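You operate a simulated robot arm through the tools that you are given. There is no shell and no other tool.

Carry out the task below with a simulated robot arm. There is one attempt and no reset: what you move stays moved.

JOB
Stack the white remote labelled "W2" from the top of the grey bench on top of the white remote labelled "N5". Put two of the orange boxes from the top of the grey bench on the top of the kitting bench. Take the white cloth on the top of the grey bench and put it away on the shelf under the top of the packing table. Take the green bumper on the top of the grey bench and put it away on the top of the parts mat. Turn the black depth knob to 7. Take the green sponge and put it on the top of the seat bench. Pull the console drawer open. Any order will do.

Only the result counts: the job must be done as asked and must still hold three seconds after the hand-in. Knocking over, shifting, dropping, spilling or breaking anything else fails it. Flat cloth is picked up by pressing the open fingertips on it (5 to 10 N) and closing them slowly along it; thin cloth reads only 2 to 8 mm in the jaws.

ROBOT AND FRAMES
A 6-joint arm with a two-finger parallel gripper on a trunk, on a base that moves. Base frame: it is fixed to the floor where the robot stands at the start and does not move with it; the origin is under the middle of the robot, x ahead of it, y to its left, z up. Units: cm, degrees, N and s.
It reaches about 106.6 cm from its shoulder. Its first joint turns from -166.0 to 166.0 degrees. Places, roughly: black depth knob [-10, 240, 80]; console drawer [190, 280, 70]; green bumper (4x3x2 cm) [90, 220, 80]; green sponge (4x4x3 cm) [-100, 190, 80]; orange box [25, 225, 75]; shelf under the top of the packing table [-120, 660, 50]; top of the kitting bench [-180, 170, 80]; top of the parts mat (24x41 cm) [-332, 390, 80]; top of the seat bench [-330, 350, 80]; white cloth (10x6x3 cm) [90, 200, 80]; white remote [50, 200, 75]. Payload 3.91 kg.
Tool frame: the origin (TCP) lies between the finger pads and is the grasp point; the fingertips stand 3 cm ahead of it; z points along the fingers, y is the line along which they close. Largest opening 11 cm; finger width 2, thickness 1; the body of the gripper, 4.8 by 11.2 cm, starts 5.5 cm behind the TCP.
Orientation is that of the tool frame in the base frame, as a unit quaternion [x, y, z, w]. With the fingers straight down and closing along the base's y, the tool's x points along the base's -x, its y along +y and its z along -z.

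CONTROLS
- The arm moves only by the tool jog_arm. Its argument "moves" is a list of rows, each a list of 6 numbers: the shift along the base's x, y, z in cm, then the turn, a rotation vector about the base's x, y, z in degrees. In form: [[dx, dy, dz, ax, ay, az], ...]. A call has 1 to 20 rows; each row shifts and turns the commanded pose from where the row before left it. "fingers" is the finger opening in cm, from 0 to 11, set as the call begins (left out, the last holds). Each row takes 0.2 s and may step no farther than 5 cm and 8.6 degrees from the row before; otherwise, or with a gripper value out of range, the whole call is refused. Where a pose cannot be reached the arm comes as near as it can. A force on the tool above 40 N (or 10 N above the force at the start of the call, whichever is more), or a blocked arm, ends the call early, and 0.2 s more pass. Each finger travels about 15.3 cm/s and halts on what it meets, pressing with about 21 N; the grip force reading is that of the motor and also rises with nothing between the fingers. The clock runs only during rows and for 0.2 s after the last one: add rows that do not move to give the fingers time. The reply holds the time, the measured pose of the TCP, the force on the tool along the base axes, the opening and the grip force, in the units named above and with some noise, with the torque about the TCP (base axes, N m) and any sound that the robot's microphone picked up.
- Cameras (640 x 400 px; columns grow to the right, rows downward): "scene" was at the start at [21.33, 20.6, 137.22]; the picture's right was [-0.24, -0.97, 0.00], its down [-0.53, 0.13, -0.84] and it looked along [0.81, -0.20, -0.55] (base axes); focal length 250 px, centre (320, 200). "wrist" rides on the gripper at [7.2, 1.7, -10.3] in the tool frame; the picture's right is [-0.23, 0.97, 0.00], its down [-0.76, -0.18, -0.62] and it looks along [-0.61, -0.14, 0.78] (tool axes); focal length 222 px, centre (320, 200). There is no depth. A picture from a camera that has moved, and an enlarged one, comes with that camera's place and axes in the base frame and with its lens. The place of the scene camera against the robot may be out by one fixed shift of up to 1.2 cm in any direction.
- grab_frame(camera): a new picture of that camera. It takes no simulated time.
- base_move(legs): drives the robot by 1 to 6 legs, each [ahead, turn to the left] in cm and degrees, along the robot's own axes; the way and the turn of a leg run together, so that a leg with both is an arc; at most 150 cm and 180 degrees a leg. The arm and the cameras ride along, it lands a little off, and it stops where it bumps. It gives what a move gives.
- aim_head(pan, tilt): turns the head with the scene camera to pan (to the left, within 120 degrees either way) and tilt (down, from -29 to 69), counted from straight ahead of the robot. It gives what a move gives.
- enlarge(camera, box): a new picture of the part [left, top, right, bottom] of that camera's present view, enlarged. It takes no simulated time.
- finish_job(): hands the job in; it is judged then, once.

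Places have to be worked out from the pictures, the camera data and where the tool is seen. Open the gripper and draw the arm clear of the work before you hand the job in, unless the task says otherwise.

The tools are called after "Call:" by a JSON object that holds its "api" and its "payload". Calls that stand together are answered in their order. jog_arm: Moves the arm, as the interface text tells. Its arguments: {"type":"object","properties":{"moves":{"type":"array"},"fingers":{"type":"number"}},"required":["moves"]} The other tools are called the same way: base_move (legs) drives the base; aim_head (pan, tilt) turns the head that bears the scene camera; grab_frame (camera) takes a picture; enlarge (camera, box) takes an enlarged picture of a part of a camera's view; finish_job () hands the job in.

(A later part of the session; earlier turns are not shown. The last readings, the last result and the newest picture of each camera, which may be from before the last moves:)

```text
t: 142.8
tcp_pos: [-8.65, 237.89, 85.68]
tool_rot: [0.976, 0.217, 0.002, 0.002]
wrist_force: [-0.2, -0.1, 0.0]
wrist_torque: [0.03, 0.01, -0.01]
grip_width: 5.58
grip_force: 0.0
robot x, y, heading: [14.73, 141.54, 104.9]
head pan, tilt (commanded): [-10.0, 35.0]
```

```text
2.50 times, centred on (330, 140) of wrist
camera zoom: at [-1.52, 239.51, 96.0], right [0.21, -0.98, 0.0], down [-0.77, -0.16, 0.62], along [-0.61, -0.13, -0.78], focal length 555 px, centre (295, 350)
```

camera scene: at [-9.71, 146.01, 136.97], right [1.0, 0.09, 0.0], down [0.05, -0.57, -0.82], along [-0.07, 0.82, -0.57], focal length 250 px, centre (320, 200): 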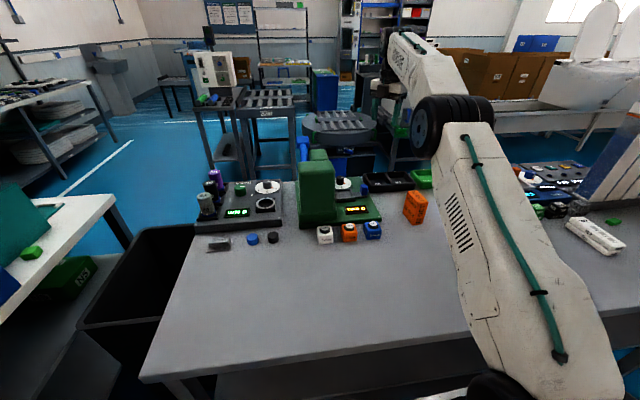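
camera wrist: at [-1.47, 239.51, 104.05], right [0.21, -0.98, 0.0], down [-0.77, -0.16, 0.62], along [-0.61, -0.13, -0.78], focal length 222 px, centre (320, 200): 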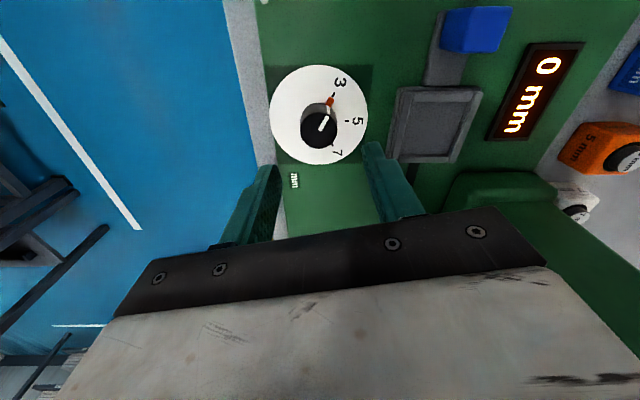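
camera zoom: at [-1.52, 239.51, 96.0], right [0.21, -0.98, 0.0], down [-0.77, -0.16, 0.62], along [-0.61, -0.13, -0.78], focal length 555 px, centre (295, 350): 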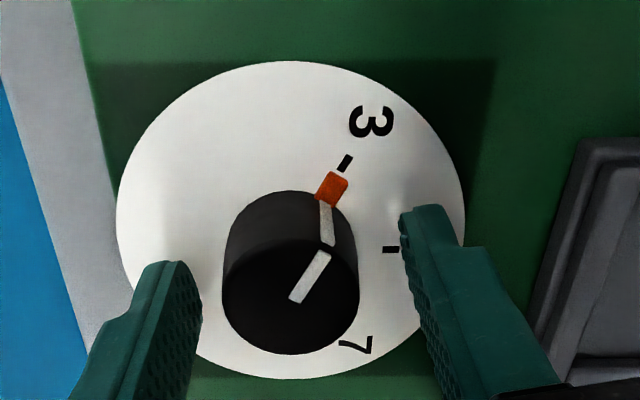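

The knob sits about 0.35 cm nearer to the left finger. I correct by that and close the fingers.

Call:
{"api": "jog_arm", "payload": {"moves": [[-0.14, 0.3, 0, 0, 0, 0], [0, 0, 0, 0, 0, 0]]}}

Call:
{"api": "jog_arm", "payload": {"moves": [[0, 0, 0, 0, 0, 0], [0, 0, 0, 0, 0, 0], [0, 0, 0, 0, 0, 0]], "fingers": 0}}

Call:
{"api": "enlarge", "payload": {"camera": "wrist", "box": [220, 60, 440, 220]}}

```text
t: 143.4
tcp_pos: [-8.94, 238.32, 85.62]
tool_rot: [0.976, 0.217, 0.002, 0.002]
wrist_force: [0.1, -0.5, 0.5]
wrist_torque: [0.0, -0.02, 0.07]
grip_width: 5.59
grip_force: 0.0
robot x, y, heading: [15.19, 141.28, 105.0]
head pan, tilt (commanded): [-10.0, 35.0]
```

```text
t: 144.2
tcp_pos: [-8.79, 238.11, 85.75]
tool_rot: [0.976, 0.217, 0.001, 0.006]
wrist_force: [3.8, -10.3, 9.9]
wrist_torque: [-0.72, -0.15, 0.0]
grip_width: 3.43
grip_force: 44.9
robot x, y, heading: [14.53, 141.3, 104.7]
head pan, tilt (commanded): [-10.0, 35.0]
stopped in row 3: the force on the tool passed its limit at 41 N (the readings are from after the stop); the commanded pose is now the measured one
```

```text
2.50 times, centred on (330, 140) of wrist
camera zoom: at [-1.59, 239.75, 95.94], right [0.21, -0.98, 0.01], down [-0.77, -0.16, 0.62], along [-0.61, -0.14, -0.78], focal length 555 px, centre (295, 350)
```

zoom: 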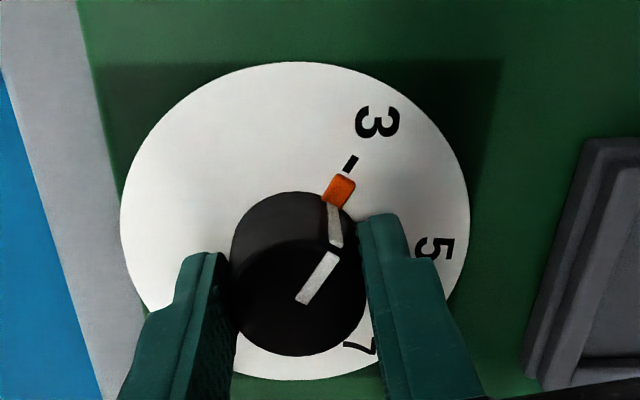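

The knob is gripped (3.43 cm), with about 11 N sideways. I ease the hand a bit along that force to relieve it.

Call:
{"api": "jog_arm", "payload": {"moves": [[0.04, -0.1, 0.05, 0, 0, 0], [0, 0, 0, 0, 0, 0]]}}

```text
t: 144.8
tcp_pos: [-8.8, 238.11, 85.68]
tool_rot: [0.976, 0.218, 0.0, 0.005]
wrist_force: [3.2, -2.1, 0.2]
wrist_torque: [0.1, 0.03, 0.02]
grip_width: 3.4
grip_force: 45.3
robot x, y, heading: [14.92, 141.37, 105.0]
head pan, tilt (commanded): [-10.0, 35.0]
```

The side force is gone. I now turn the knob clockwise by 75° in steps.

Call:
{"api": "jog_arm", "payload": {"moves": [[0, 0, 0, 0, 0, -5], [0, 0, 0, 0, 0, -5], [0, 0, 0, 0, 0, -5], [0, 0, 0, 0, 0, -5], [0, 0, 0, 0, 0, -5], [0, 0, 0, 0, 0, -5], [0, 0, 0, 0, 0, 0]]}}

Call:
{"api": "grab_frame", "payload": {"camera": "wrist"}}

```text
t: 146.4
tcp_pos: [-8.75, 238.11, 85.65]
tool_rot: [0.999, -0.042, 0.0, 0.005]
wrist_force: [12.0, -0.1, -4.7]
wrist_torque: [0.06, -0.49, -0.02]
grip_width: 3.39
grip_force: 45.4
robot x, y, heading: [14.88, 141.4, 104.9]
head pan, tilt (commanded): [-10.0, 35.0]
```

```text
taken
camera wrist: at [-1.71, 235.83, 95.94], right [-0.31, -0.95, 0.01], down [-0.74, 0.25, 0.62], along [-0.59, 0.19, -0.78], focal length 222 px, centre (320, 200)
```

wrist: 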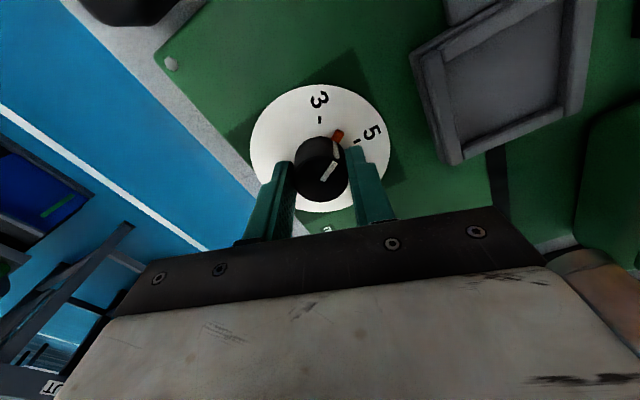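

The knob turns along (pointer halfway between 3 and 5). I continue, easing slightly in +x.

Call:
{"api": "jog_arm", "payload": {"moves": [[0.1, 0, 0, 0, 0, -5], [0, 0, 0, 0, 0, -5], [0, 0, 0, 0, 0, -5], [0, 0, 0, 0, 0, -5], [0, 0, 0, 0, 0, -5], [0, 0, 0, 0, 0, -5], [0, 0, 0, 0, 0, -5], [0, 0, 0, 0, 0, -5], [0, 0, 0, 0, 0, -5], [0, 0, 0, 0, 0, 0]]}}

Call:
{"api": "enlarge", "payload": {"camera": "wrist", "box": [220, 60, 440, 220]}}

```text
t: 148.6
tcp_pos: [-8.81, 238.02, 85.6]
tool_rot: [0.907, -0.422, -0.002, 0.005]
wrist_force: [-15.0, -22.6, -1.1]
wrist_torque: [-0.83, 0.37, 0.04]
grip_width: 3.41
grip_force: 44.5
robot x, y, heading: [14.53, 141.5, 105.0]
head pan, tilt (commanded): [-10.0, 35.0]
```

```text
2.50 times, centred on (330, 140) of wrist
camera zoom: at [-5.36, 231.39, 95.94], right [-0.89, -0.45, 0.01], down [-0.35, 0.7, 0.62], along [-0.29, 0.55, -0.78], focal length 555 px, centre (295, 350)
```

zoom: 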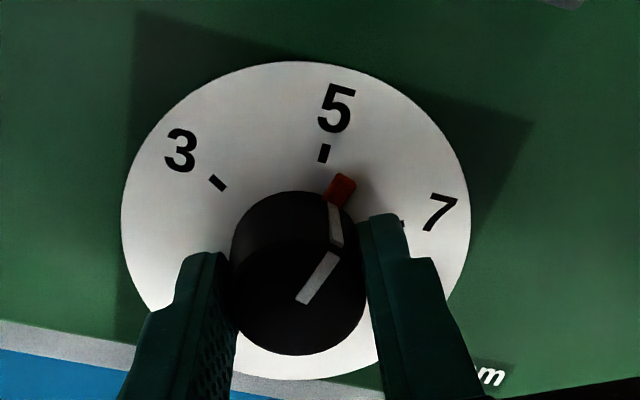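

Turned 75° so far (pointer just past 5). I relieve the side force, open, rise, and rotate the tool to 60° for the second grip.

Call:
{"api": "jog_arm", "payload": {"moves": [[-0.1, -0.17, 0, 0, 0, 0], [0, 0, 0, 0, 0, 0]]}}

Call:
{"api": "jog_arm", "payload": {"moves": [[0, 0, 0, 0, 0, 0], [0, 0, 0, 0, 0, 0], [0, 0, 2, 0, 0, 0], [0, 0, 3, 0, 0, 0], [0, 0, 3, 0, 0, 0], [0, 0, 0, 0, 0, 0]], "fingers": 5.6}}

Call:
{"api": "jog_arm", "payload": {"moves": [[0, 0, 0, 0, 0, 8.4], [0, 0, 0, 0, 0, 8.4], [0, 0, 0, 0, 0, 8.4], [0, 0, 0, 0, 0, 8.4], [0, 0, 0, 0, 0, 8.4], [0, 0, 0, 0, 0, 8.4], [0, 0, 0, 0, 0, 8.4], [0, 0, 0, 0, 0, 8.4], [0, 0, 0, 0, 0, 8.4], [0, 0, 0, 0, 0, 8.4], [0, 0, 0, 0, 0, 8.4], [0, 0, 0, 0, 0, 8.4], [0, 0, 0, 0, 0, 8.4], [0, 0, 0, 0, 0, 0]]}}

Call:
{"api": "grab_frame", "payload": {"camera": "wrist"}}

```text
t: 149.2
tcp_pos: [-8.74, 237.96, 85.69]
tool_rot: [0.907, -0.422, -0.003, 0.002]
wrist_force: [-5.2, 0.0, -6.5]
wrist_torque: [0.51, 0.1, 0.01]
grip_width: 3.39
grip_force: 45.3
robot x, y, heading: [14.8, 141.28, 104.8]
head pan, tilt (commanded): [-10.0, 35.0]
```

```text
t: 150.6
tcp_pos: [-8.67, 237.78, 93.87]
tool_rot: [0.907, -0.422, -0.001, 0.004]
wrist_force: [0.4, 0.2, -0.8]
wrist_torque: [0.02, 0.02, 0.01]
grip_width: 5.61
grip_force: 0.1
robot x, y, heading: [14.81, 141.49, 104.9]
head pan, tilt (commanded): [-10.0, 35.0]
```

```text
t: 153.6
tcp_pos: [-8.74, 237.93, 93.59]
tool_rot: [0.868, 0.496, 0.003, 0.005]
wrist_force: [-0.2, -0.2, -0.5]
wrist_torque: [-0.01, 0.02, 0.01]
grip_width: 5.61
grip_force: 0.1
robot x, y, heading: [14.9, 141.36, 104.6]
head pan, tilt (commanded): [-10.0, 35.0]
```

```text
taken
camera wrist: at [-3.69, 243.33, 103.89], right [0.72, -0.69, 0.01], down [-0.55, -0.56, 0.62], along [-0.42, -0.45, -0.78], focal length 222 px, centre (320, 200)
```

wrist: 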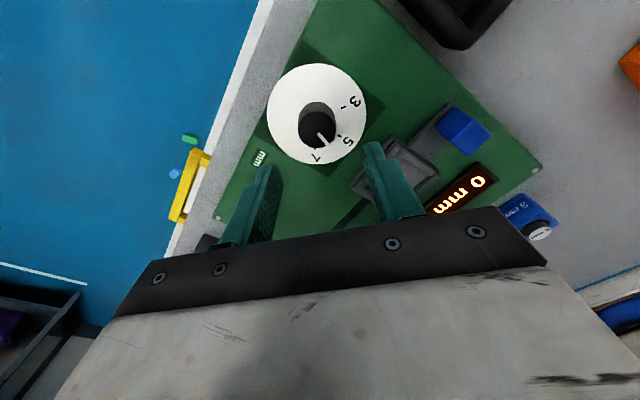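

The tool is at 59.5°, pointer well away from the fingers. I descend, grip again and turn the remaining 45°.

Call:
{"api": "jog_arm", "payload": {"moves": [[0, 0, -3, 0, 0, 0], [0, 0, -3, 0, 0, 0], [0, 0, -1.2, 0, 0, 0], [0, 0, -0.7, 0, 0, 0], [0, 0, 0, 0, 0, 0]]}}

Call:
{"api": "enlarge", "payload": {"camera": "wrist", "box": [220, 60, 440, 220]}}

```text
t: 154.8
tcp_pos: [-8.78, 237.89, 85.72]
tool_rot: [0.869, 0.495, 0.003, 0.005]
wrist_force: [0.1, 1.1, 0.2]
wrist_torque: [0.04, 0.01, 0.03]
grip_width: 5.6
grip_force: 0.1
robot x, y, heading: [14.71, 141.34, 104.7]
head pan, tilt (commanded): [-10.0, 35.0]
```

```text
2.50 times, centred on (330, 140) of wrist
camera zoom: at [-3.73, 243.33, 95.93], right [0.72, -0.69, 0.01], down [-0.55, -0.56, 0.62], along [-0.42, -0.45, -0.78], focal length 555 px, centre (295, 350)
```

zoom: 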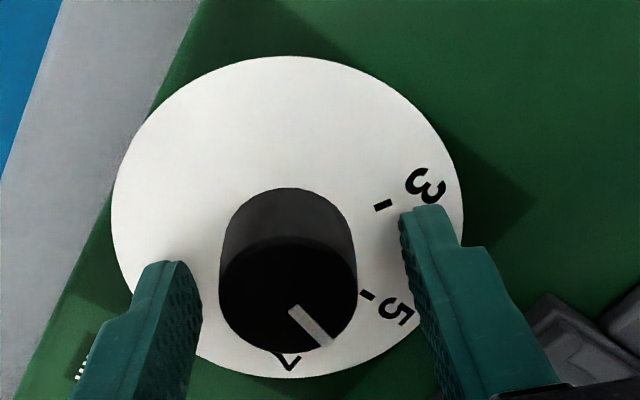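

A small centring shift is needed again (0.25 cm toward the left finger). Then I close.

Call:
{"api": "jog_arm", "payload": {"moves": [[-0.2, 0.12, 0, 0, 0, 0], [0, 0, 0, 0, 0, 0]]}}

Call:
{"api": "jog_arm", "payload": {"moves": [[0, 0, 0, 0, 0, 0], [0, 0, 0, 0, 0, 0]], "fingers": 2.5}}

```text
t: 155.4
tcp_pos: [-9.0, 238.2, 85.63]
tool_rot: [0.869, 0.494, 0.002, 0.005]
wrist_force: [0.2, -0.5, -0.2]
wrist_torque: [0.0, 0.0, 0.02]
grip_width: 5.58
grip_force: 0.1
robot x, y, heading: [14.79, 141.55, 105.1]
head pan, tilt (commanded): [-10.0, 35.0]
```

```text
t: 156.0
tcp_pos: [-8.87, 238.11, 85.73]
tool_rot: [0.869, 0.495, 0.003, 0.004]
wrist_force: [10.2, -8.7, 1.2]
wrist_torque: [-0.42, -0.29, 0.0]
grip_width: 3.51
grip_force: 45.1
robot x, y, heading: [14.87, 141.29, 104.8]
head pan, tilt (commanded): [-10.0, 35.0]
```

Gripped again (3.5 cm). I relieve the side force and turn another 45°.

Call:
{"api": "jog_arm", "payload": {"moves": [[0.08, -0.06, 0, 0, 0, 0], [0, 0, 0, 0, 0, -5], [0, 0, 0, 0, 0, -5], [0, 0, 0, 0, 0, -5], [0, 0, 0, 0, 0, -5], [0, 0, 0, 0, 0, -5], [0, 0, 0, 0, 0, -5], [0, 0, 0, 0, 0, -5], [0, 0, 0, 0, 0, -5], [0, 0, 0, 0, 0, -5], [0, 0, 0, 0, 0, 0]]}}

Call:
{"api": "enlarge", "payload": {"camera": "wrist", "box": [220, 60, 440, 220]}}

```text
t: 158.4
tcp_pos: [-8.72, 237.99, 85.67]
tool_rot: [0.992, 0.125, 0.001, 0.005]
wrist_force: [6.5, 10.9, 1.8]
wrist_torque: [0.27, -0.17, 0.52]
grip_width: 3.51
grip_force: 45.0
robot x, y, heading: [14.68, 141.38, 105.0]
head pan, tilt (commanded): [-10.0, 35.0]
```

```text
2.50 times, centred on (330, 140) of wrist
camera zoom: at [-1.47, 238.29, 95.96], right [0.02, -1.0, 0.01], down [-0.78, -0.01, 0.62], along [-0.62, -0.02, -0.78], focal length 555 px, centre (295, 350)
```

zoom: 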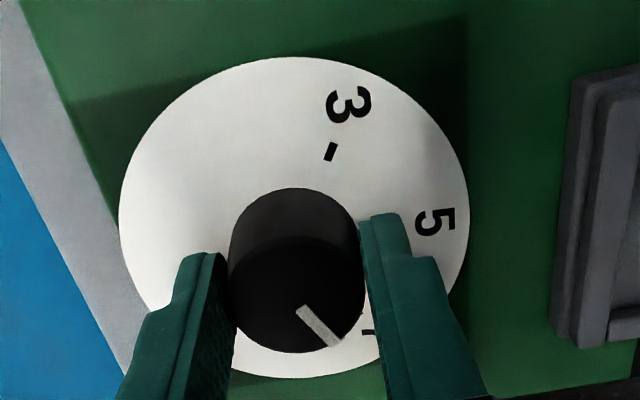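

The white line now points to about −139°, matching the 7 mark (−138°). I relieve, release, rise, and check the dial and display.

Call:
{"api": "jog_arm", "payload": {"moves": [[0.04, 0.08, 0, 0, 0, 0], [0, 0, 0, 0, 0, 0]]}}

Call:
{"api": "jog_arm", "payload": {"moves": [[0, 0, 0, 0, 0, 0], [0, 0, 0, 0, 0, 0], [0, 0, 2, 0, 0, 0], [0, 0, 3, 0, 0, 0], [0, 0, 4, 0, 0, 0], [0, 0, 4, 0, 0, 0], [0, 0, 4, 0, 0, 0], [0, 0, 0, 0, 0, 0]], "fingers": 5.6}}

Call:
{"api": "enlarge", "payload": {"camera": "wrist", "box": [220, 40, 440, 220]}}

```text
t: 159.0
tcp_pos: [-8.86, 237.99, 85.77]
tool_rot: [0.992, 0.125, 0.001, 0.005]
wrist_force: [0.7, 5.0, 0.3]
wrist_torque: [0.26, -0.37, 0.45]
grip_width: 3.52
grip_force: 45.3
robot x, y, heading: [14.56, 141.61, 104.6]
head pan, tilt (commanded): [-10.0, 35.0]
```

```text
t: 160.8
tcp_pos: [-8.71, 238.08, 102.69]
tool_rot: [0.992, 0.125, 0.001, 0.005]
wrist_force: [0.4, -0.3, 0.2]
wrist_torque: [0.04, -0.03, 0.0]
grip_width: 5.6
grip_force: 0.1
robot x, y, heading: [14.73, 141.41, 104.6]
head pan, tilt (commanded): [-10.0, 35.0]
```

```text
2.22 times, centred on (330, 130) of wrist
camera zoom: at [-1.39, 238.32, 112.99], right [0.02, -1.0, 0.01], down [-0.78, -0.01, 0.62], along [-0.62, -0.02, -0.78], focal length 494 px, centre (298, 356)
```

zoom: 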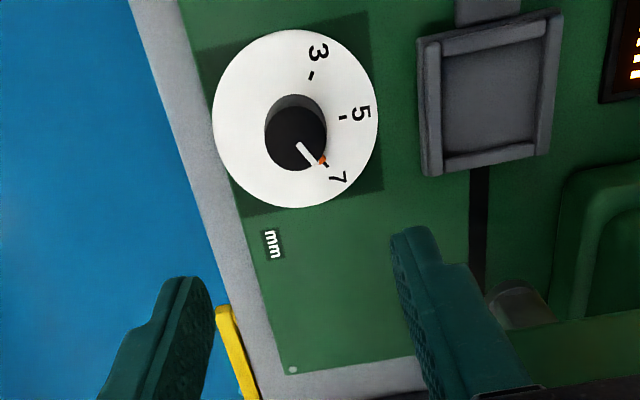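

The red pointer is at the 7 tick. I enlarge further to verify alignment precisely, and the display too.

Call:
{"api": "enlarge", "payload": {"camera": "wrist", "box": [290, 50, 354, 110]}}

Call:
{"api": "enlarge", "payload": {"camera": "scene", "box": [280, 190, 400, 270]}}

```text
6.67 times, centred on (322, 80) of wrist
camera zoom: at [-1.39, 238.32, 112.99], right [0.02, -1.0, 0.01], down [-0.78, -0.01, 0.62], along [-0.62, -0.02, -0.78], focal length 1481 px, centre (307, 1000)
```

zoom: 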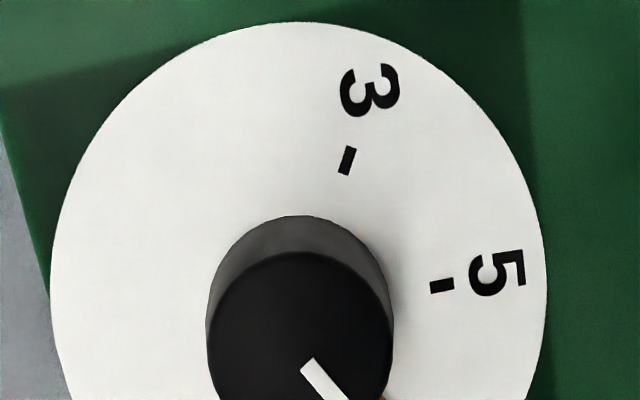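

```text
5.00 times, centred on (340, 230) of scene
camera zoom: at [-12.33, 155.99, 136.97], right [1.0, 0.08, 0.0], down [0.05, -0.57, -0.82], along [-0.07, 0.82, -0.57], focal length 1250 px, centre (220, 50)
```

zoom: 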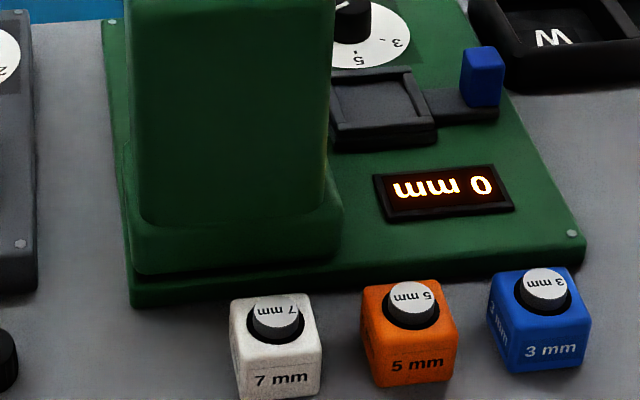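

Call:
{"api": "enlarge", "payload": {"camera": "wrist", "box": [296, 84, 360, 134]}}

```text
8.00 times, centred on (328, 109) of wrist
camera zoom: at [-1.39, 238.32, 112.99], right [0.02, -1.0, 0.01], down [-0.78, -0.01, 0.62], along [-0.62, -0.02, -0.78], focal length 1777 px, centre (256, 928)
```

zoom: 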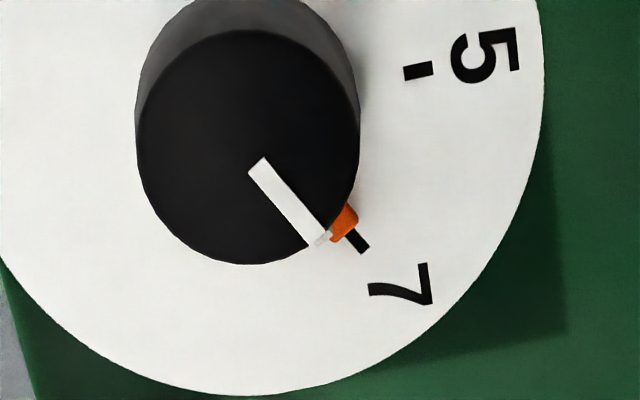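

The knob pointer is exactly on 7. Now I go to the 12 OCT box (≈(17.3,218.9), rotated ~17°), turning the gripper to match it.

Call:
{"api": "jog_arm", "payload": {"moves": [[2.17, -1.6, 0.2, 0, 0, -7.28], [2.17, -1.6, 0.2, 0, 0, -7.28], [2.17, -1.6, 0.2, 0, 0, -7.28], [2.17, -1.6, 0.2, 0, 0, -7.28], [2.17, -1.6, 0.2, 0, 0, -7.28], [2.17, -1.6, 0.2, 0, 0, -7.28], [2.17, -1.6, 0.2, 0, 0, -7.28], [2.17, -1.6, 0.2, 0, 0, -7.28], [2.17, -1.6, 0.2, 0, 0, -7.28], [2.17, -1.6, 0.2, 0, 0, -7.28], [2.17, -1.6, 0.2, 0, 0, -7.28], [2.17, -1.6, 0.2, 0, 0, -7.28], [0, 0, 0, 0, 0, 0]], "fingers": 8}}

Call:
{"api": "grab_frame", "payload": {"camera": "wrist"}}

Call:
{"api": "grab_frame", "payload": {"camera": "scene"}}

```text
t: 163.6
tcp_pos: [17.28, 218.72, 105.17]
tool_rot: [0.803, -0.595, -0.003, 0.003]
wrist_force: [-1.0, -0.4, -0.5]
wrist_torque: [0.01, -0.04, -0.05]
grip_width: 7.98
grip_force: 0.2
robot x, y, heading: [14.66, 141.42, 104.9]
head pan, tilt (commanded): [-10.0, 35.0]
```

```text
taken
camera wrist: at [17.89, 211.36, 115.33], right [-1.0, -0.07, 0.01], down [-0.05, 0.78, 0.62], along [-0.05, 0.62, -0.78], focal length 222 px, centre (320, 200)
```

wrist: 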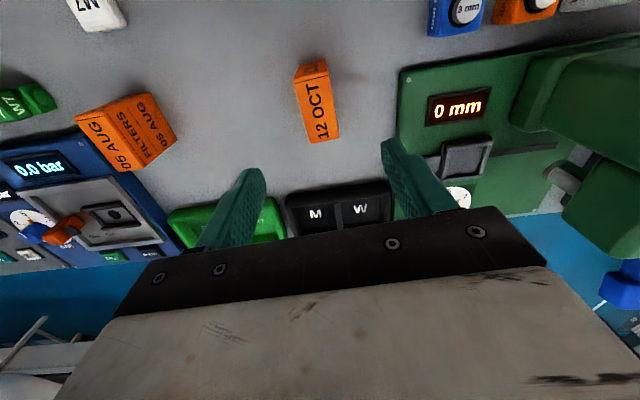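

```text
taken
camera scene: at [-12.32, 155.99, 136.97], right [1.0, 0.08, 0.0], down [0.05, -0.57, -0.82], along [-0.07, 0.82, -0.57], focal length 250 px, centre (320, 200)
```

scene: 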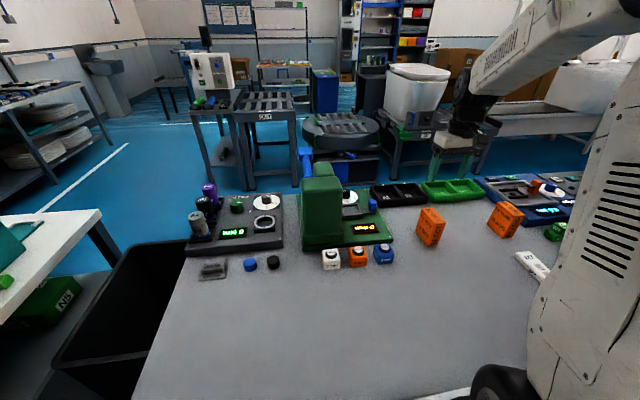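

The box centre is at about (17.4,219.5), rotated 14°. I fine-tune, descend around it, and grip.

Call:
{"api": "jog_arm", "payload": {"moves": [[0.1, 0.7, -4, 0, 0, -2.5], [0, 0, -4.5, 0, 0, 0], [0, 0, -4.5, 0, 0, 0], [0, 0, -3.5, 0, 0, 0], [0, 0, -2, 0, 0, 0], [0, 0, -1.1, 0, 0, 0], [0, 0, 0, 0, 0, 0]]}}

Call:
{"api": "enlarge", "payload": {"camera": "scene", "box": [370, 160, 490, 260]}}

```text
t: 165.2
tcp_pos: [17.25, 219.56, 85.35]
tool_rot: [0.791, -0.612, -0.003, 0.005]
wrist_force: [0.8, 0.1, 0.0]
wrist_torque: [0.01, 0.05, 0.0]
grip_width: 7.98
grip_force: 0.0
robot x, y, heading: [14.42, 141.35, 104.8]
head pan, tilt (commanded): [-10.0, 35.0]
```

```text
4.00 times, centred on (430, 210) of scene
camera zoom: at [-12.32, 155.99, 136.97], right [1.0, 0.08, 0.0], down [0.05, -0.57, -0.82], along [-0.07, 0.82, -0.57], focal length 1000 px, centre (-120, 160)
```

zoom: 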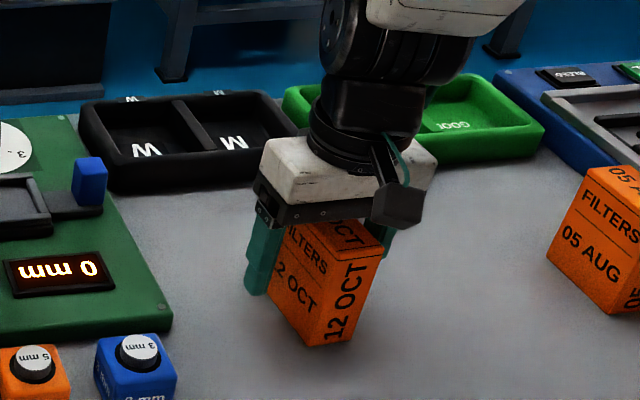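

The fingers straddle the box well. I close and lift.

Call:
{"api": "jog_arm", "payload": {"moves": [[0, 0, 0, 0, 0, 0], [0, 0, 0, 0, 0, 0], [0, 0, 0, 0, 0, 0]], "fingers": 0}}

Call:
{"api": "jog_arm", "payload": {"moves": [[0, 0, 1, 0, 0, 0], [0, 0, 3, 0, 0, 0], [0, 0, 4.5, 0, 0, 0], [0, 0, 4.5, 0, 0, 0], [0, 0, 4.5, 0, 0, 0], [0, -4, 1, 0, 0, 0], [0, -4, 1, 0, 0, 0], [0, -4, 1, 0, 0, 0], [0, -4, 0, 0, 0, 0], [0, 0, 0, 0, 0, 0]]}}

Call:
{"api": "grab_frame", "payload": {"camera": "scene"}}

```text
t: 166.0
tcp_pos: [17.19, 219.83, 85.53]
tool_rot: [0.791, -0.612, -0.002, 0.004]
wrist_force: [-0.7, 0.6, 0.5]
wrist_torque: [0.04, -0.05, 0.0]
grip_width: 3.79
grip_force: 21.2
robot x, y, heading: [14.8, 141.12, 104.8]
head pan, tilt (commanded): [-10.0, 35.0]
```

```text
t: 168.2
tcp_pos: [17.57, 203.46, 106.26]
tool_rot: [0.791, -0.612, -0.004, 0.004]
wrist_force: [-0.2, 0.3, -1.3]
wrist_torque: [0.0, 0.01, 0.02]
grip_width: 3.77
grip_force: 20.5
robot x, y, heading: [14.8, 141.43, 104.9]
head pan, tilt (commanded): [-10.0, 35.0]
```

```text
taken
camera scene: at [-12.33, 156.0, 136.97], right [1.0, 0.08, 0.0], down [0.05, -0.57, -0.82], along [-0.07, 0.82, -0.57], focal length 250 px, centre (320, 200)
```

scene: 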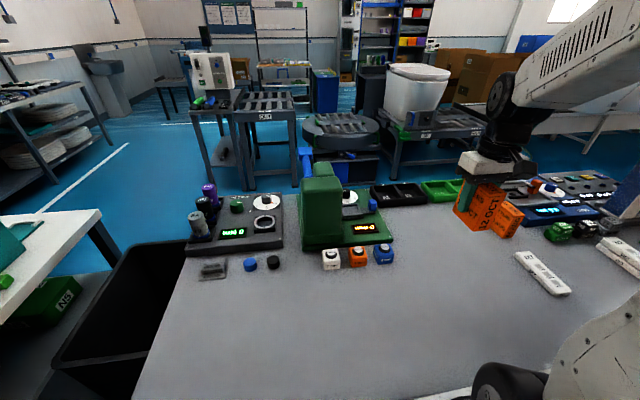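

The second box is held. Before driving I look right to judge the route around the console side.

Call:
{"api": "aim_head", "payload": {"pan": -70, "tilt": 10}}

Call:
{"api": "grab_frame", "payload": {"camera": "scene"}}

Call:
{"api": "aim_head", "payload": {"pan": -110, "tilt": 15}}

Call:
{"api": "grab_frame", "payload": {"camera": "scene"}}

```text
t: 169.5
tcp_pos: [17.6, 203.32, 106.35]
tool_rot: [0.791, -0.612, -0.004, 0.004]
wrist_force: [0.0, 0.9, -1.2]
wrist_torque: [0.01, 0.01, 0.01]
grip_width: 3.77
grip_force: 20.3
robot x, y, heading: [14.7, 141.45, 104.9]
head pan, tilt (commanded): [-70.0, 10.0]
```

```text
taken
camera scene: at [-3.96, 152.53, 140.98], right [0.57, -0.82, 0.0], down [-0.14, -0.1, -0.98], along [0.81, 0.56, -0.17], focal length 250 px, centre (320, 200)
```

scene: 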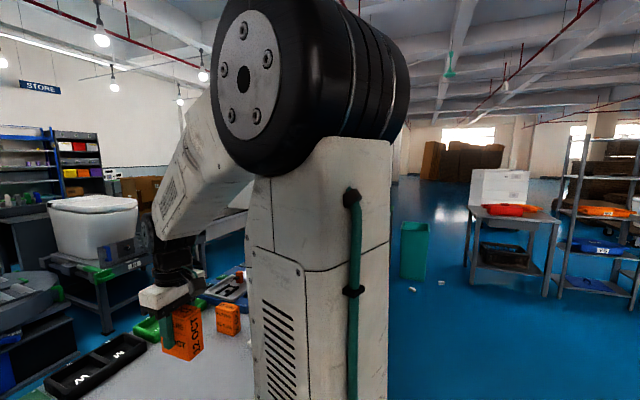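

```text
t: 170.6
tcp_pos: [17.72, 203.37, 106.31]
tool_rot: [0.79, -0.613, -0.003, 0.004]
wrist_force: [0.0, -0.3, -1.5]
wrist_torque: [0.01, -0.01, -0.04]
grip_width: 3.77
grip_force: 21.1
robot x, y, heading: [14.74, 141.39, 105.0]
head pan, tilt (commanded): [-110.0, 15.0]
```

```text
taken
camera scene: at [-2.28, 146.38, 140.17], right [-0.09, -1.0, 0.0], down [-0.26, 0.02, -0.97], along [0.96, -0.09, -0.26], focal length 250 px, centre (320, 200)
```

scene: 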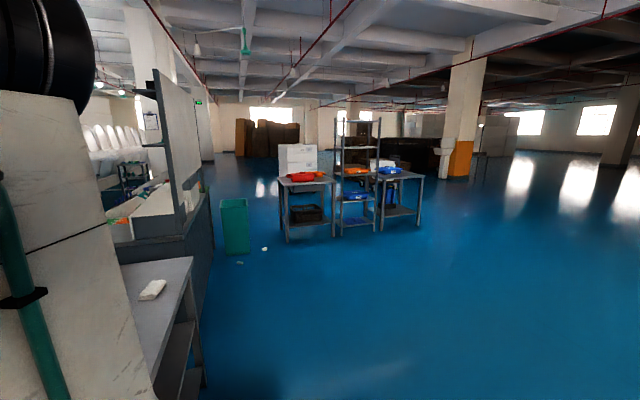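

The right side gap (between bin and tables) is too narrow, and the console front is plain, so the back area matters later. First I deliver the second box to the kitting bench.

Call:
{"api": "base_move", "payload": {"legs": [[-20, 0], [0, 93], [90, 0], [81, 0], [0, -96]]}}

Call:
{"api": "aim_head", "payload": {"pan": 0, "tilt": 35}}

Call:
{"api": "grab_frame", "payload": {"camera": "scene"}}

```text
t: 171.9
tcp_pos: [20.03, 191.08, 106.87]
tool_rot: [0.798, -0.602, -0.024, -0.01]
wrist_force: [1.1, -5.1, -3.8]
wrist_torque: [0.42, 0.05, -0.02]
grip_width: 3.79
grip_force: 21.1
robot x, y, heading: [18.26, 135.03, 107.8]
head pan, tilt (commanded): [-110.0, 15.0]
stopped in leg 1: the robot was blocked; the commanded pose is now the measured one
```

```text
t: 173.7
tcp_pos: [19.73, 192.35, 106.51]
tool_rot: [0.799, -0.601, -0.018, -0.006]
wrist_force: [0.3, 0.0, -2.0]
wrist_torque: [0.01, 0.01, 0.04]
grip_width: 3.77
grip_force: 20.4
robot x, y, heading: [18.16, 135.1, 107.8]
head pan, tilt (commanded): [0.0, 35.0]
```

```text
taken
camera scene: at [-10.94, 147.62, 136.97], right [0.95, 0.3, 0.0], down [0.17, -0.55, -0.82], along [-0.25, 0.78, -0.57], focal length 250 px, centre (320, 200)
```

scene: 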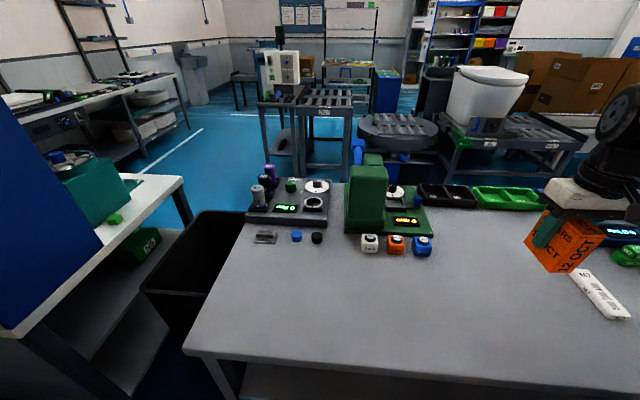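

Backing up was blocked after ~7 cm — something is behind the robot. I look back on both sides.

Call:
{"api": "aim_head", "payload": {"pan": 120, "tilt": 40}}

Call:
{"api": "grab_frame", "payload": {"camera": "scene"}}

Call:
{"api": "aim_head", "payload": {"pan": -120, "tilt": 40}}

Call:
{"api": "grab_frame", "payload": {"camera": "scene"}}

```text
t: 175.7
tcp_pos: [19.68, 192.34, 106.67]
tool_rot: [0.799, -0.602, -0.019, -0.005]
wrist_force: [-0.3, -0.3, -2.0]
wrist_torque: [-0.01, -0.01, 0.01]
grip_width: 3.78
grip_force: 20.6
robot x, y, heading: [18.34, 134.87, 107.7]
head pan, tilt (commanded): [120.0, 40.0]
```

```text
taken
camera scene: at [-13.99, 132.94, 136.21], right [-0.74, 0.67, 0.0], down [0.43, 0.48, -0.77], along [-0.52, -0.57, -0.64], focal length 250 px, centre (320, 200)
```

scene: 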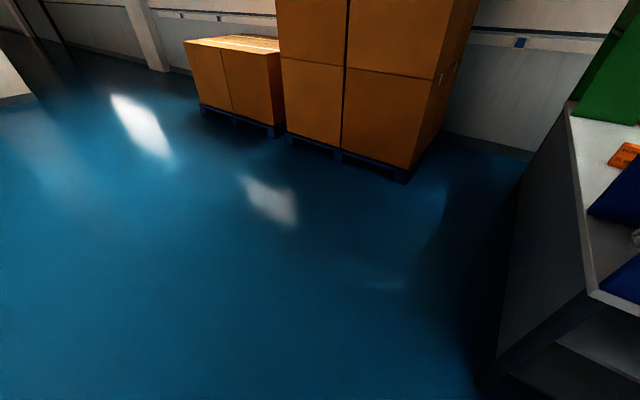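

```text
t: 179.1
tcp_pos: [19.58, 192.46, 106.45]
tool_rot: [0.799, -0.601, -0.018, -0.005]
wrist_force: [-0.6, -0.2, -1.6]
wrist_torque: [0.03, 0.01, 0.01]
grip_width: 3.77
grip_force: 21.1
robot x, y, heading: [18.44, 134.94, 107.6]
head pan, tilt (commanded): [-120.0, 40.0]
```

```text
taken
camera scene: at [0.04, 137.43, 136.21], right [-0.21, -0.98, 0.0], down [-0.63, 0.14, -0.77], along [0.75, -0.16, -0.64], focal length 250 px, centre (320, 200)
```

scene: 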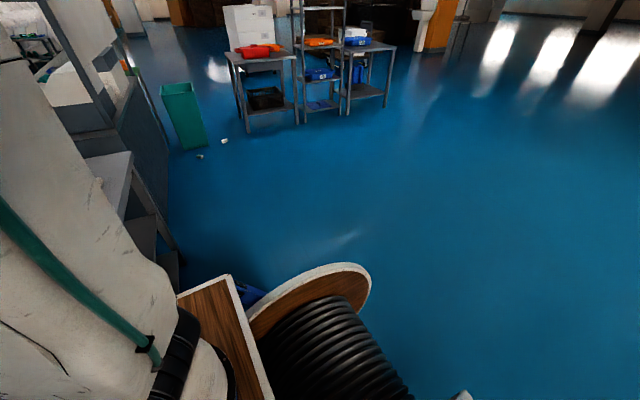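

Nothing is visible behind me, and I stood further back here before without contact, so the block may be transient. I try a short backward move again.

Call:
{"api": "base_move", "payload": {"legs": [[-5, 0]]}}

```text
t: 180.1
tcp_pos: [21.38, 187.46, 106.45]
tool_rot: [0.799, -0.602, -0.019, -0.006]
wrist_force: [0.2, 1.1, -2.1]
wrist_torque: [-0.02, 0.0, -0.04]
grip_width: 3.78
grip_force: 21.2
robot x, y, heading: [20.1, 129.9, 107.7]
head pan, tilt (commanded): [-120.0, 40.0]
```

It moved freely now. I check the bench to see whether anything was disturbed.

Call:
{"api": "aim_head", "payload": {"pan": -30, "tilt": 30}}

Call:
{"api": "grab_frame", "payload": {"camera": "scene"}}

Call:
{"api": "grab_frame", "payload": {"camera": "wrist"}}

```text
t: 181.7
tcp_pos: [21.28, 187.48, 106.57]
tool_rot: [0.798, -0.602, -0.019, -0.005]
wrist_force: [0.1, -0.2, -1.6]
wrist_torque: [0.03, -0.01, 0.01]
grip_width: 3.77
grip_force: 20.9
robot x, y, heading: [19.99, 129.98, 108.0]
head pan, tilt (commanded): [-30.0, 30.0]
```

```text
taken
camera scene: at [-4.76, 143.16, 137.75], right [0.98, -0.21, 0.0], down [-0.11, -0.49, -0.87], along [0.18, 0.85, -0.5], focal length 250 px, centre (320, 200)
```

scene: 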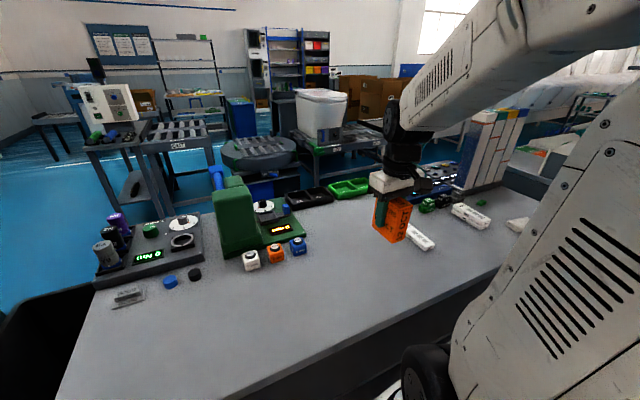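

```text
taken
camera wrist: at [21.88, 179.71, 116.53], right [-1.0, -0.05, 0.02], down [-0.03, 0.76, 0.65], along [-0.05, 0.65, -0.76], focal length 222 px, centre (320, 200)
```

wrist: 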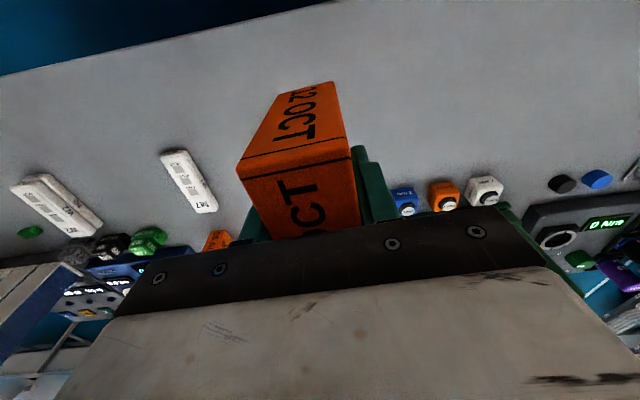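

The bench items look undisturbed. I check how the box sits in the gripper.

Call:
{"api": "enlarge", "payload": {"camera": "scene", "box": [350, 150, 470, 260]}}

Call:
{"api": "enlarge", "payload": {"camera": "scene", "box": [400, 160, 540, 260]}}

```text
3.64 times, centred on (410, 205) of scene
camera zoom: at [-4.76, 143.16, 137.75], right [0.98, -0.21, 0.0], down [-0.11, -0.49, -0.87], along [0.18, 0.85, -0.5], focal length 909 px, centre (-7, 182)
```

zoom: 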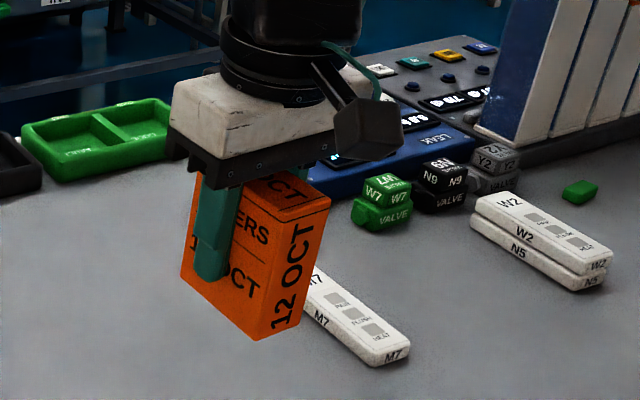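

```text
4.00 times, centred on (470, 210) of scene
camera zoom: at [-4.76, 143.16, 137.75], right [0.98, -0.21, 0.0], down [-0.11, -0.49, -0.87], along [0.18, 0.85, -0.5], focal length 1000 px, centre (-280, 160)
```

zoom: 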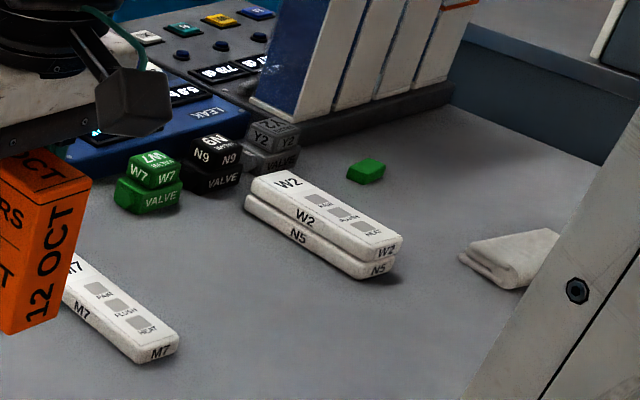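

Everything is in place; the gripper only got tilted ~2.5° by the jolt. I correct the tilt and carry on to the kitting bench.

Call:
{"api": "jog_arm", "payload": {"moves": [[0, 0, 0, -1.77, -1.39, 0], [0, 0, 0, 0, 0, 0]]}}

Call:
{"api": "base_move", "payload": {"legs": [[0, 92], [87, 0], [87, 0], [0, -97]]}}

Call:
{"api": "aim_head", "payload": {"pan": 0, "tilt": 35}}

Call:
{"api": "grab_frame", "payload": {"camera": "scene"}}

```text
t: 182.3
tcp_pos: [21.4, 187.44, 106.43]
tool_rot: [0.799, -0.602, 0.001, -0.001]
wrist_force: [0.0, -0.4, -1.4]
wrist_torque: [0.0, 0.0, -0.03]
grip_width: 3.78
grip_force: 21.2
robot x, y, heading: [20.04, 129.54, 107.8]
head pan, tilt (commanded): [-30.0, 30.0]
```

```text
t: 199.2
tcp_pos: [-140.95, 129.88, 106.52]
tool_rot: [0.767, -0.642, 0.001, -0.001]
wrist_force: [0.1, 0.0, -1.3]
wrist_torque: [0.02, -0.05, 0.0]
grip_width: 3.77
grip_force: 20.8
robot x, y, heading: [-148.55, 72.48, 102.0]
head pan, tilt (commanded): [-30.0, 30.0]
```

```text
t: 200.2
tcp_pos: [-140.97, 129.94, 106.42]
tool_rot: [0.766, -0.642, 0.001, -0.001]
wrist_force: [-0.9, -0.3, -0.8]
wrist_torque: [0.04, 0.02, -0.01]
grip_width: 3.77
grip_force: 21.5
robot x, y, heading: [-148.48, 72.42, 101.8]
head pan, tilt (commanded): [0.0, 35.0]
```

```text
taken
camera scene: at [-176.14, 88.5, 136.97], right [0.98, 0.2, 0.0], down [0.12, -0.56, -0.82], along [-0.17, 0.8, -0.57], focal length 250 px, centre (320, 200)
```

scene: 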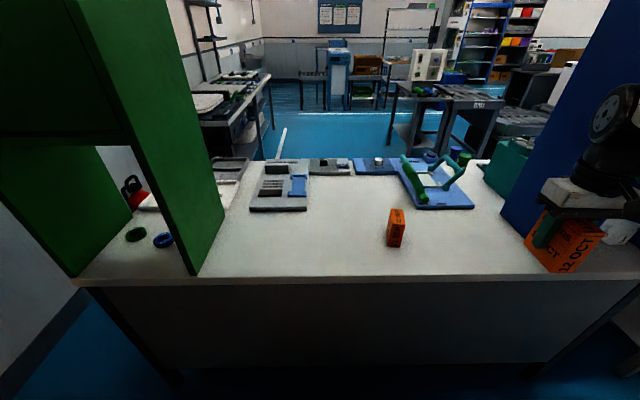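

The first box stands fine; I put the second one beside it at about (-182,148).

Call:
{"api": "jog_arm", "payload": {"moves": [[-4.1, 1.8, 0, 0, 0, 0], [-4.1, 1.8, 0, 0, 0, 0], [-4.1, 1.8, 0, 0, 0, 0], [-4.1, 1.8, 0, 0, 0, 0], [-4.1, 1.8, 0, 0, 0, 0], [-4.1, 1.8, 0, 0, 0, 0], [-4.1, 1.8, 0, 0, 0, 0], [-4.1, 1.8, 0, 0, 0, 0], [-4.1, 1.8, 0, 0, 0, 0], [-4.1, 1.8, 0, 0, 0, 0], [0, 0, -4.5, 0, 0, 0], [0, 0, -4.5, 0, 0, 0], [0, 0, -4.5, 0, 0, 0], [0, 0, -4, 0, 0, 0], [0, 0, -1.5, 0, 0, 0], [0, 0, -0.8, 0, 0, 0], [0, 0, 0, 0, 0, 0]]}}

Call:
{"api": "jog_arm", "payload": {"moves": [[0, 0, -0.4, 0, 0, 0], [0, 0, -0.3, 0, 0, 0], [0, 0, -0.25, 0, 0, 0], [0, 0, 0, 0, 0, 0]]}}

Call:
{"api": "enlarge", "payload": {"camera": "scene", "box": [260, 160, 460, 285]}}

```text
t: 203.8
tcp_pos: [-182.14, 147.67, 86.86]
tool_rot: [0.766, -0.643, 0.001, -0.001]
wrist_force: [-0.4, 1.2, -1.4]
wrist_torque: [-0.04, 0.0, 0.01]
grip_width: 3.81
grip_force: 20.7
robot x, y, heading: [-148.38, 72.55, 101.5]
head pan, tilt (commanded): [0.0, 35.0]
```

```text
t: 204.8
tcp_pos: [-182.19, 147.89, 85.73]
tool_rot: [0.767, -0.642, 0.0, -0.001]
wrist_force: [0.0, -0.2, -1.8]
wrist_torque: [-0.01, -0.01, 0.01]
grip_width: 3.74
grip_force: 21.2
robot x, y, heading: [-148.52, 72.58, 101.9]
head pan, tilt (commanded): [0.0, 35.0]
```

```text
3.20 times, centred on (360, 222) of scene
camera zoom: at [-176.16, 88.5, 136.96], right [0.98, 0.2, 0.0], down [0.12, -0.56, -0.82], along [-0.17, 0.8, -0.57], focal length 800 px, centre (192, 128)
```

zoom: 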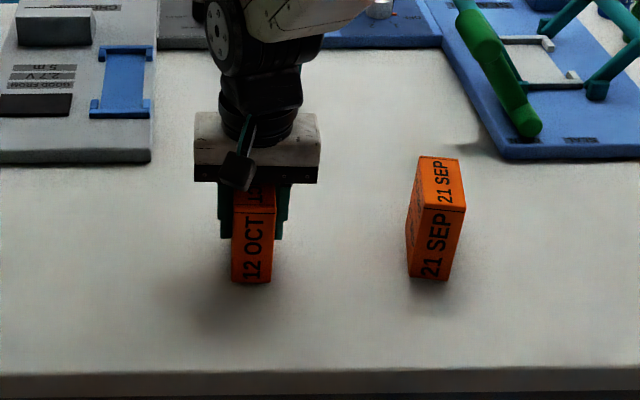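

Still just above the surface. I lower a little further until it touches.

Call:
{"api": "jog_arm", "payload": {"moves": [[0, 0, -0.25, 0, 0, 0], [0, 0, -0.2, 0, 0, 0], [0, 0, 0, 0, 0, 0]]}}

```text
t: 205.6
tcp_pos: [-182.15, 147.8, 85.36]
tool_rot: [0.767, -0.642, 0.0, -0.002]
wrist_force: [0.1, -1.1, 1.2]
wrist_torque: [0.07, 0.09, 0.03]
grip_width: 3.77
grip_force: 21.1
robot x, y, heading: [-148.16, 72.79, 101.9]
head pan, tilt (commanded): [0.0, 35.0]
```

Contact begins (force turned upward). I go 0.15 cm more, then release and rise.

Call:
{"api": "jog_arm", "payload": {"moves": [[0, 0, -0.12, 0, 0, 0], [0, 0, 0, 0, 0, 0]]}}

Call:
{"api": "jog_arm", "payload": {"moves": [[0, 0, 0, 0, 0, 0], [0, 0, 0, 0, 0, 0], [0, 0, 0, 0, 0, 0]], "fingers": 7}}

Call:
{"api": "jog_arm", "payload": {"moves": [[0, 0, 2, 0, 0, 0], [0, 0, 4, 0, 0, 0], [0, 0, 4.5, 0, 0, 0], [0, 0, 4.5, 0, 0, 0], [0, 0, 4.5, 0, 0, 0], [2.5, -4, 0, 0, 0, 0], [2.5, -4, 0, 0, 0, 0], [2.5, -4, 0, 0, 0, 0], [2.5, -4, 0, 0, 0, 0], [2.5, -4, 0, 0, 0, 0], [0, 0, 0, 0, 0, 0]]}}

Call:
{"api": "grab_frame", "payload": {"camera": "scene"}}

```text
t: 206.2
tcp_pos: [-182.13, 147.84, 85.33]
tool_rot: [0.767, -0.642, 0.0, 0.0]
wrist_force: [-4.1, 1.0, 9.2]
wrist_torque: [-0.29, 0.21, -0.15]
grip_width: 3.76
grip_force: 20.7
robot x, y, heading: [-148.16, 72.55, 102.0]
head pan, tilt (commanded): [0.0, 35.0]
```

```text
t: 207.0
tcp_pos: [-182.16, 147.89, 85.31]
tool_rot: [0.767, -0.642, 0.0, -0.001]
wrist_force: [0.7, -0.9, 0.0]
wrist_torque: [0.0, 0.01, 0.01]
grip_width: 6.99
grip_force: 0.1
robot x, y, heading: [-148.3, 72.41, 102.0]
head pan, tilt (commanded): [0.0, 35.0]
```

```text
t: 209.4
tcp_pos: [-169.56, 127.84, 104.72]
tool_rot: [0.767, -0.642, 0.001, -0.001]
wrist_force: [-0.6, 0.2, -0.5]
wrist_torque: [0.01, -0.01, 0.02]
grip_width: 7.0
grip_force: 0.0
robot x, y, heading: [-148.04, 72.58, 101.9]
head pan, tilt (commanded): [0.0, 35.0]
```

```text
taken
camera scene: at [-176.16, 88.51, 136.96], right [0.98, 0.2, 0.0], down [0.12, -0.56, -0.82], along [-0.17, 0.8, -0.57], focal length 250 px, centre (320, 200)
```

scene: 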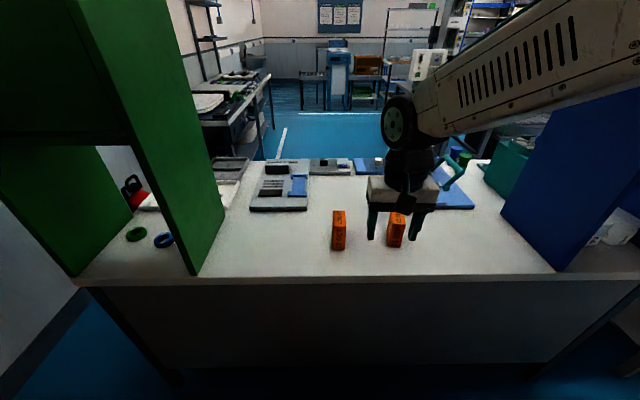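

Both orange boxes are on the kitting bench. Next I explore the right side for a wide route to the back area: I drive to about (150,20) and look.

Call:
{"api": "base_move", "payload": {"legs": [[-10, 0], [0, -110], [150, 0], [150, 0]]}}

Call:
{"api": "aim_head", "payload": {"pan": 40, "tilt": 12}}

Call:
{"api": "grab_frame", "payload": {"camera": "scene"}}

Call:
{"api": "aim_head", "payload": {"pan": 0, "tilt": 12}}

Call:
{"api": "grab_frame", "payload": {"camera": "scene"}}

```text
t: 229.0
tcp_pos: [208.32, 36.76, 104.85]
tool_rot: [0.061, 0.998, -0.001, 0.001]
wrist_force: [0.2, -0.2, 0.8]
wrist_torque: [0.02, 0.01, 0.0]
grip_width: 7.0
grip_force: 0.1
robot x, y, heading: [149.29, 32.79, -5.3]
head pan, tilt (commanded): [0.0, 35.0]
```

```text
t: 230.0
tcp_pos: [208.33, 36.82, 104.82]
tool_rot: [0.06, 0.998, -0.001, 0.0]
wrist_force: [0.2, 0.4, 0.2]
wrist_torque: [0.0, -0.04, 0.02]
grip_width: 7.01
grip_force: 0.0
robot x, y, heading: [149.17, 32.84, -5.1]
head pan, tilt (commanded): [40.0, 12.0]
```

```text
taken
camera scene: at [171.78, 59.53, 140.65], right [0.57, -0.82, 0.0], down [-0.17, -0.12, -0.98], along [0.8, 0.56, -0.21], focal length 250 px, centre (320, 200)
```

scene: 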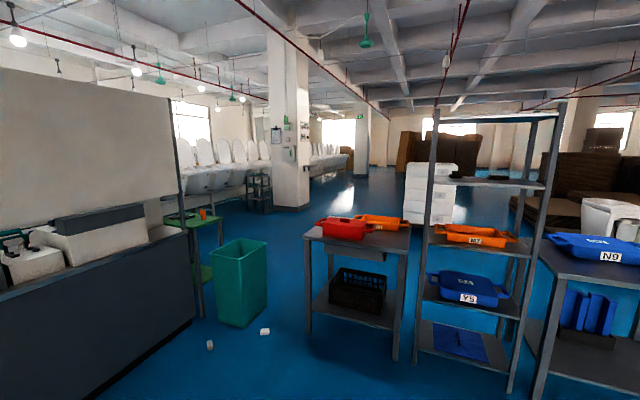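

```text
t: 231.1
tcp_pos: [208.19, 36.75, 104.82]
tool_rot: [0.06, 0.998, -0.001, -0.001]
wrist_force: [0.9, -1.4, -0.6]
wrist_torque: [0.03, 0.01, -0.02]
grip_width: 7.0
grip_force: 0.1
robot x, y, heading: [149.39, 32.59, -5.4]
head pan, tilt (commanded): [0.0, 12.0]
```

```text
taken
camera scene: at [173.39, 53.37, 140.65], right [-0.09, -1.0, 0.0], down [-0.21, 0.02, -0.98], along [0.97, -0.09, -0.21], focal length 250 px, centre (320, 200)
```

scene: 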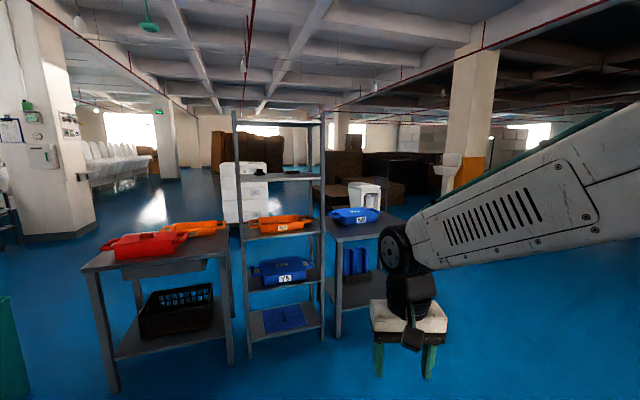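

The route to the right around the tables looks open (x>400) and the back aisle is wide, so I'll carry things that way. First I return to the grey bench's right half to pick up the white cloth at about (87,202).

Call:
{"api": "base_move", "payload": {"legs": [[0, 130], [124, 0], [0, -23]]}}

Call:
{"api": "aim_head", "payload": {"pan": -15, "tilt": 38}}

Call:
{"api": "grab_frame", "payload": {"camera": "scene"}}

```text
t: 243.9
tcp_pos: [56.28, 190.43, 104.73]
tool_rot: [0.773, -0.635, 0.0, 0.0]
wrist_force: [1.0, -0.4, -0.1]
wrist_torque: [0.03, -0.04, -0.01]
grip_width: 7.02
grip_force: 0.0
robot x, y, heading: [78.52, 135.78, 103.0]
head pan, tilt (commanded): [0.0, 12.0]
```

```text
t: 244.8
tcp_pos: [56.45, 190.5, 104.76]
tool_rot: [0.773, -0.635, 0.0, 0.0]
wrist_force: [-0.1, 0.9, 0.2]
wrist_torque: [0.02, 0.02, -0.01]
grip_width: 7.0
grip_force: 0.1
robot x, y, heading: [78.06, 135.22, 102.8]
head pan, tilt (commanded): [-15.0, 38.0]
```

```text
taken
camera scene: at [52.73, 151.04, 136.52], right [1.0, -0.04, 0.0], down [-0.02, -0.61, -0.79], along [0.03, 0.79, -0.62], focal length 250 px, centre (320, 200)
```

scene: 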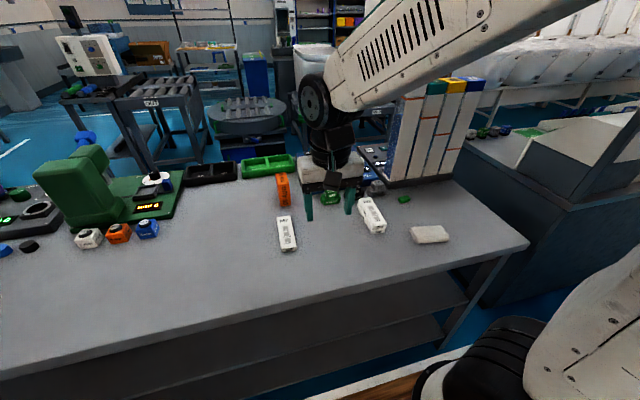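

I'm at (78,135). I enlarge the cloth and bumper area to measure them.

Call:
{"api": "enlarge", "payload": {"camera": "scene", "box": [370, 180, 470, 260]}}

```text
5.00 times, centred on (420, 220) of scene
camera zoom: at [52.73, 151.04, 136.52], right [1.0, -0.04, 0.0], down [-0.02, -0.61, -0.79], along [0.03, 0.79, -0.62], focal length 1250 px, centre (-180, 100)
```

zoom: 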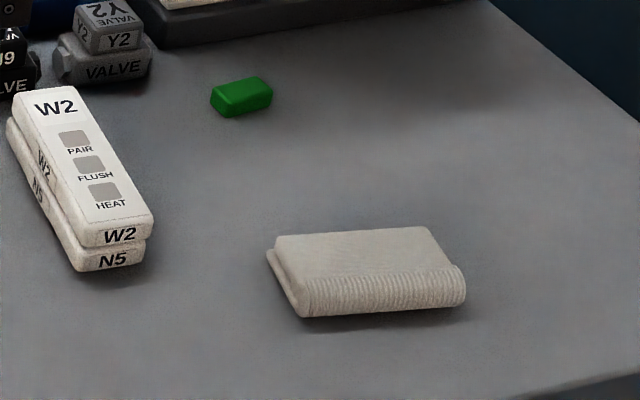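

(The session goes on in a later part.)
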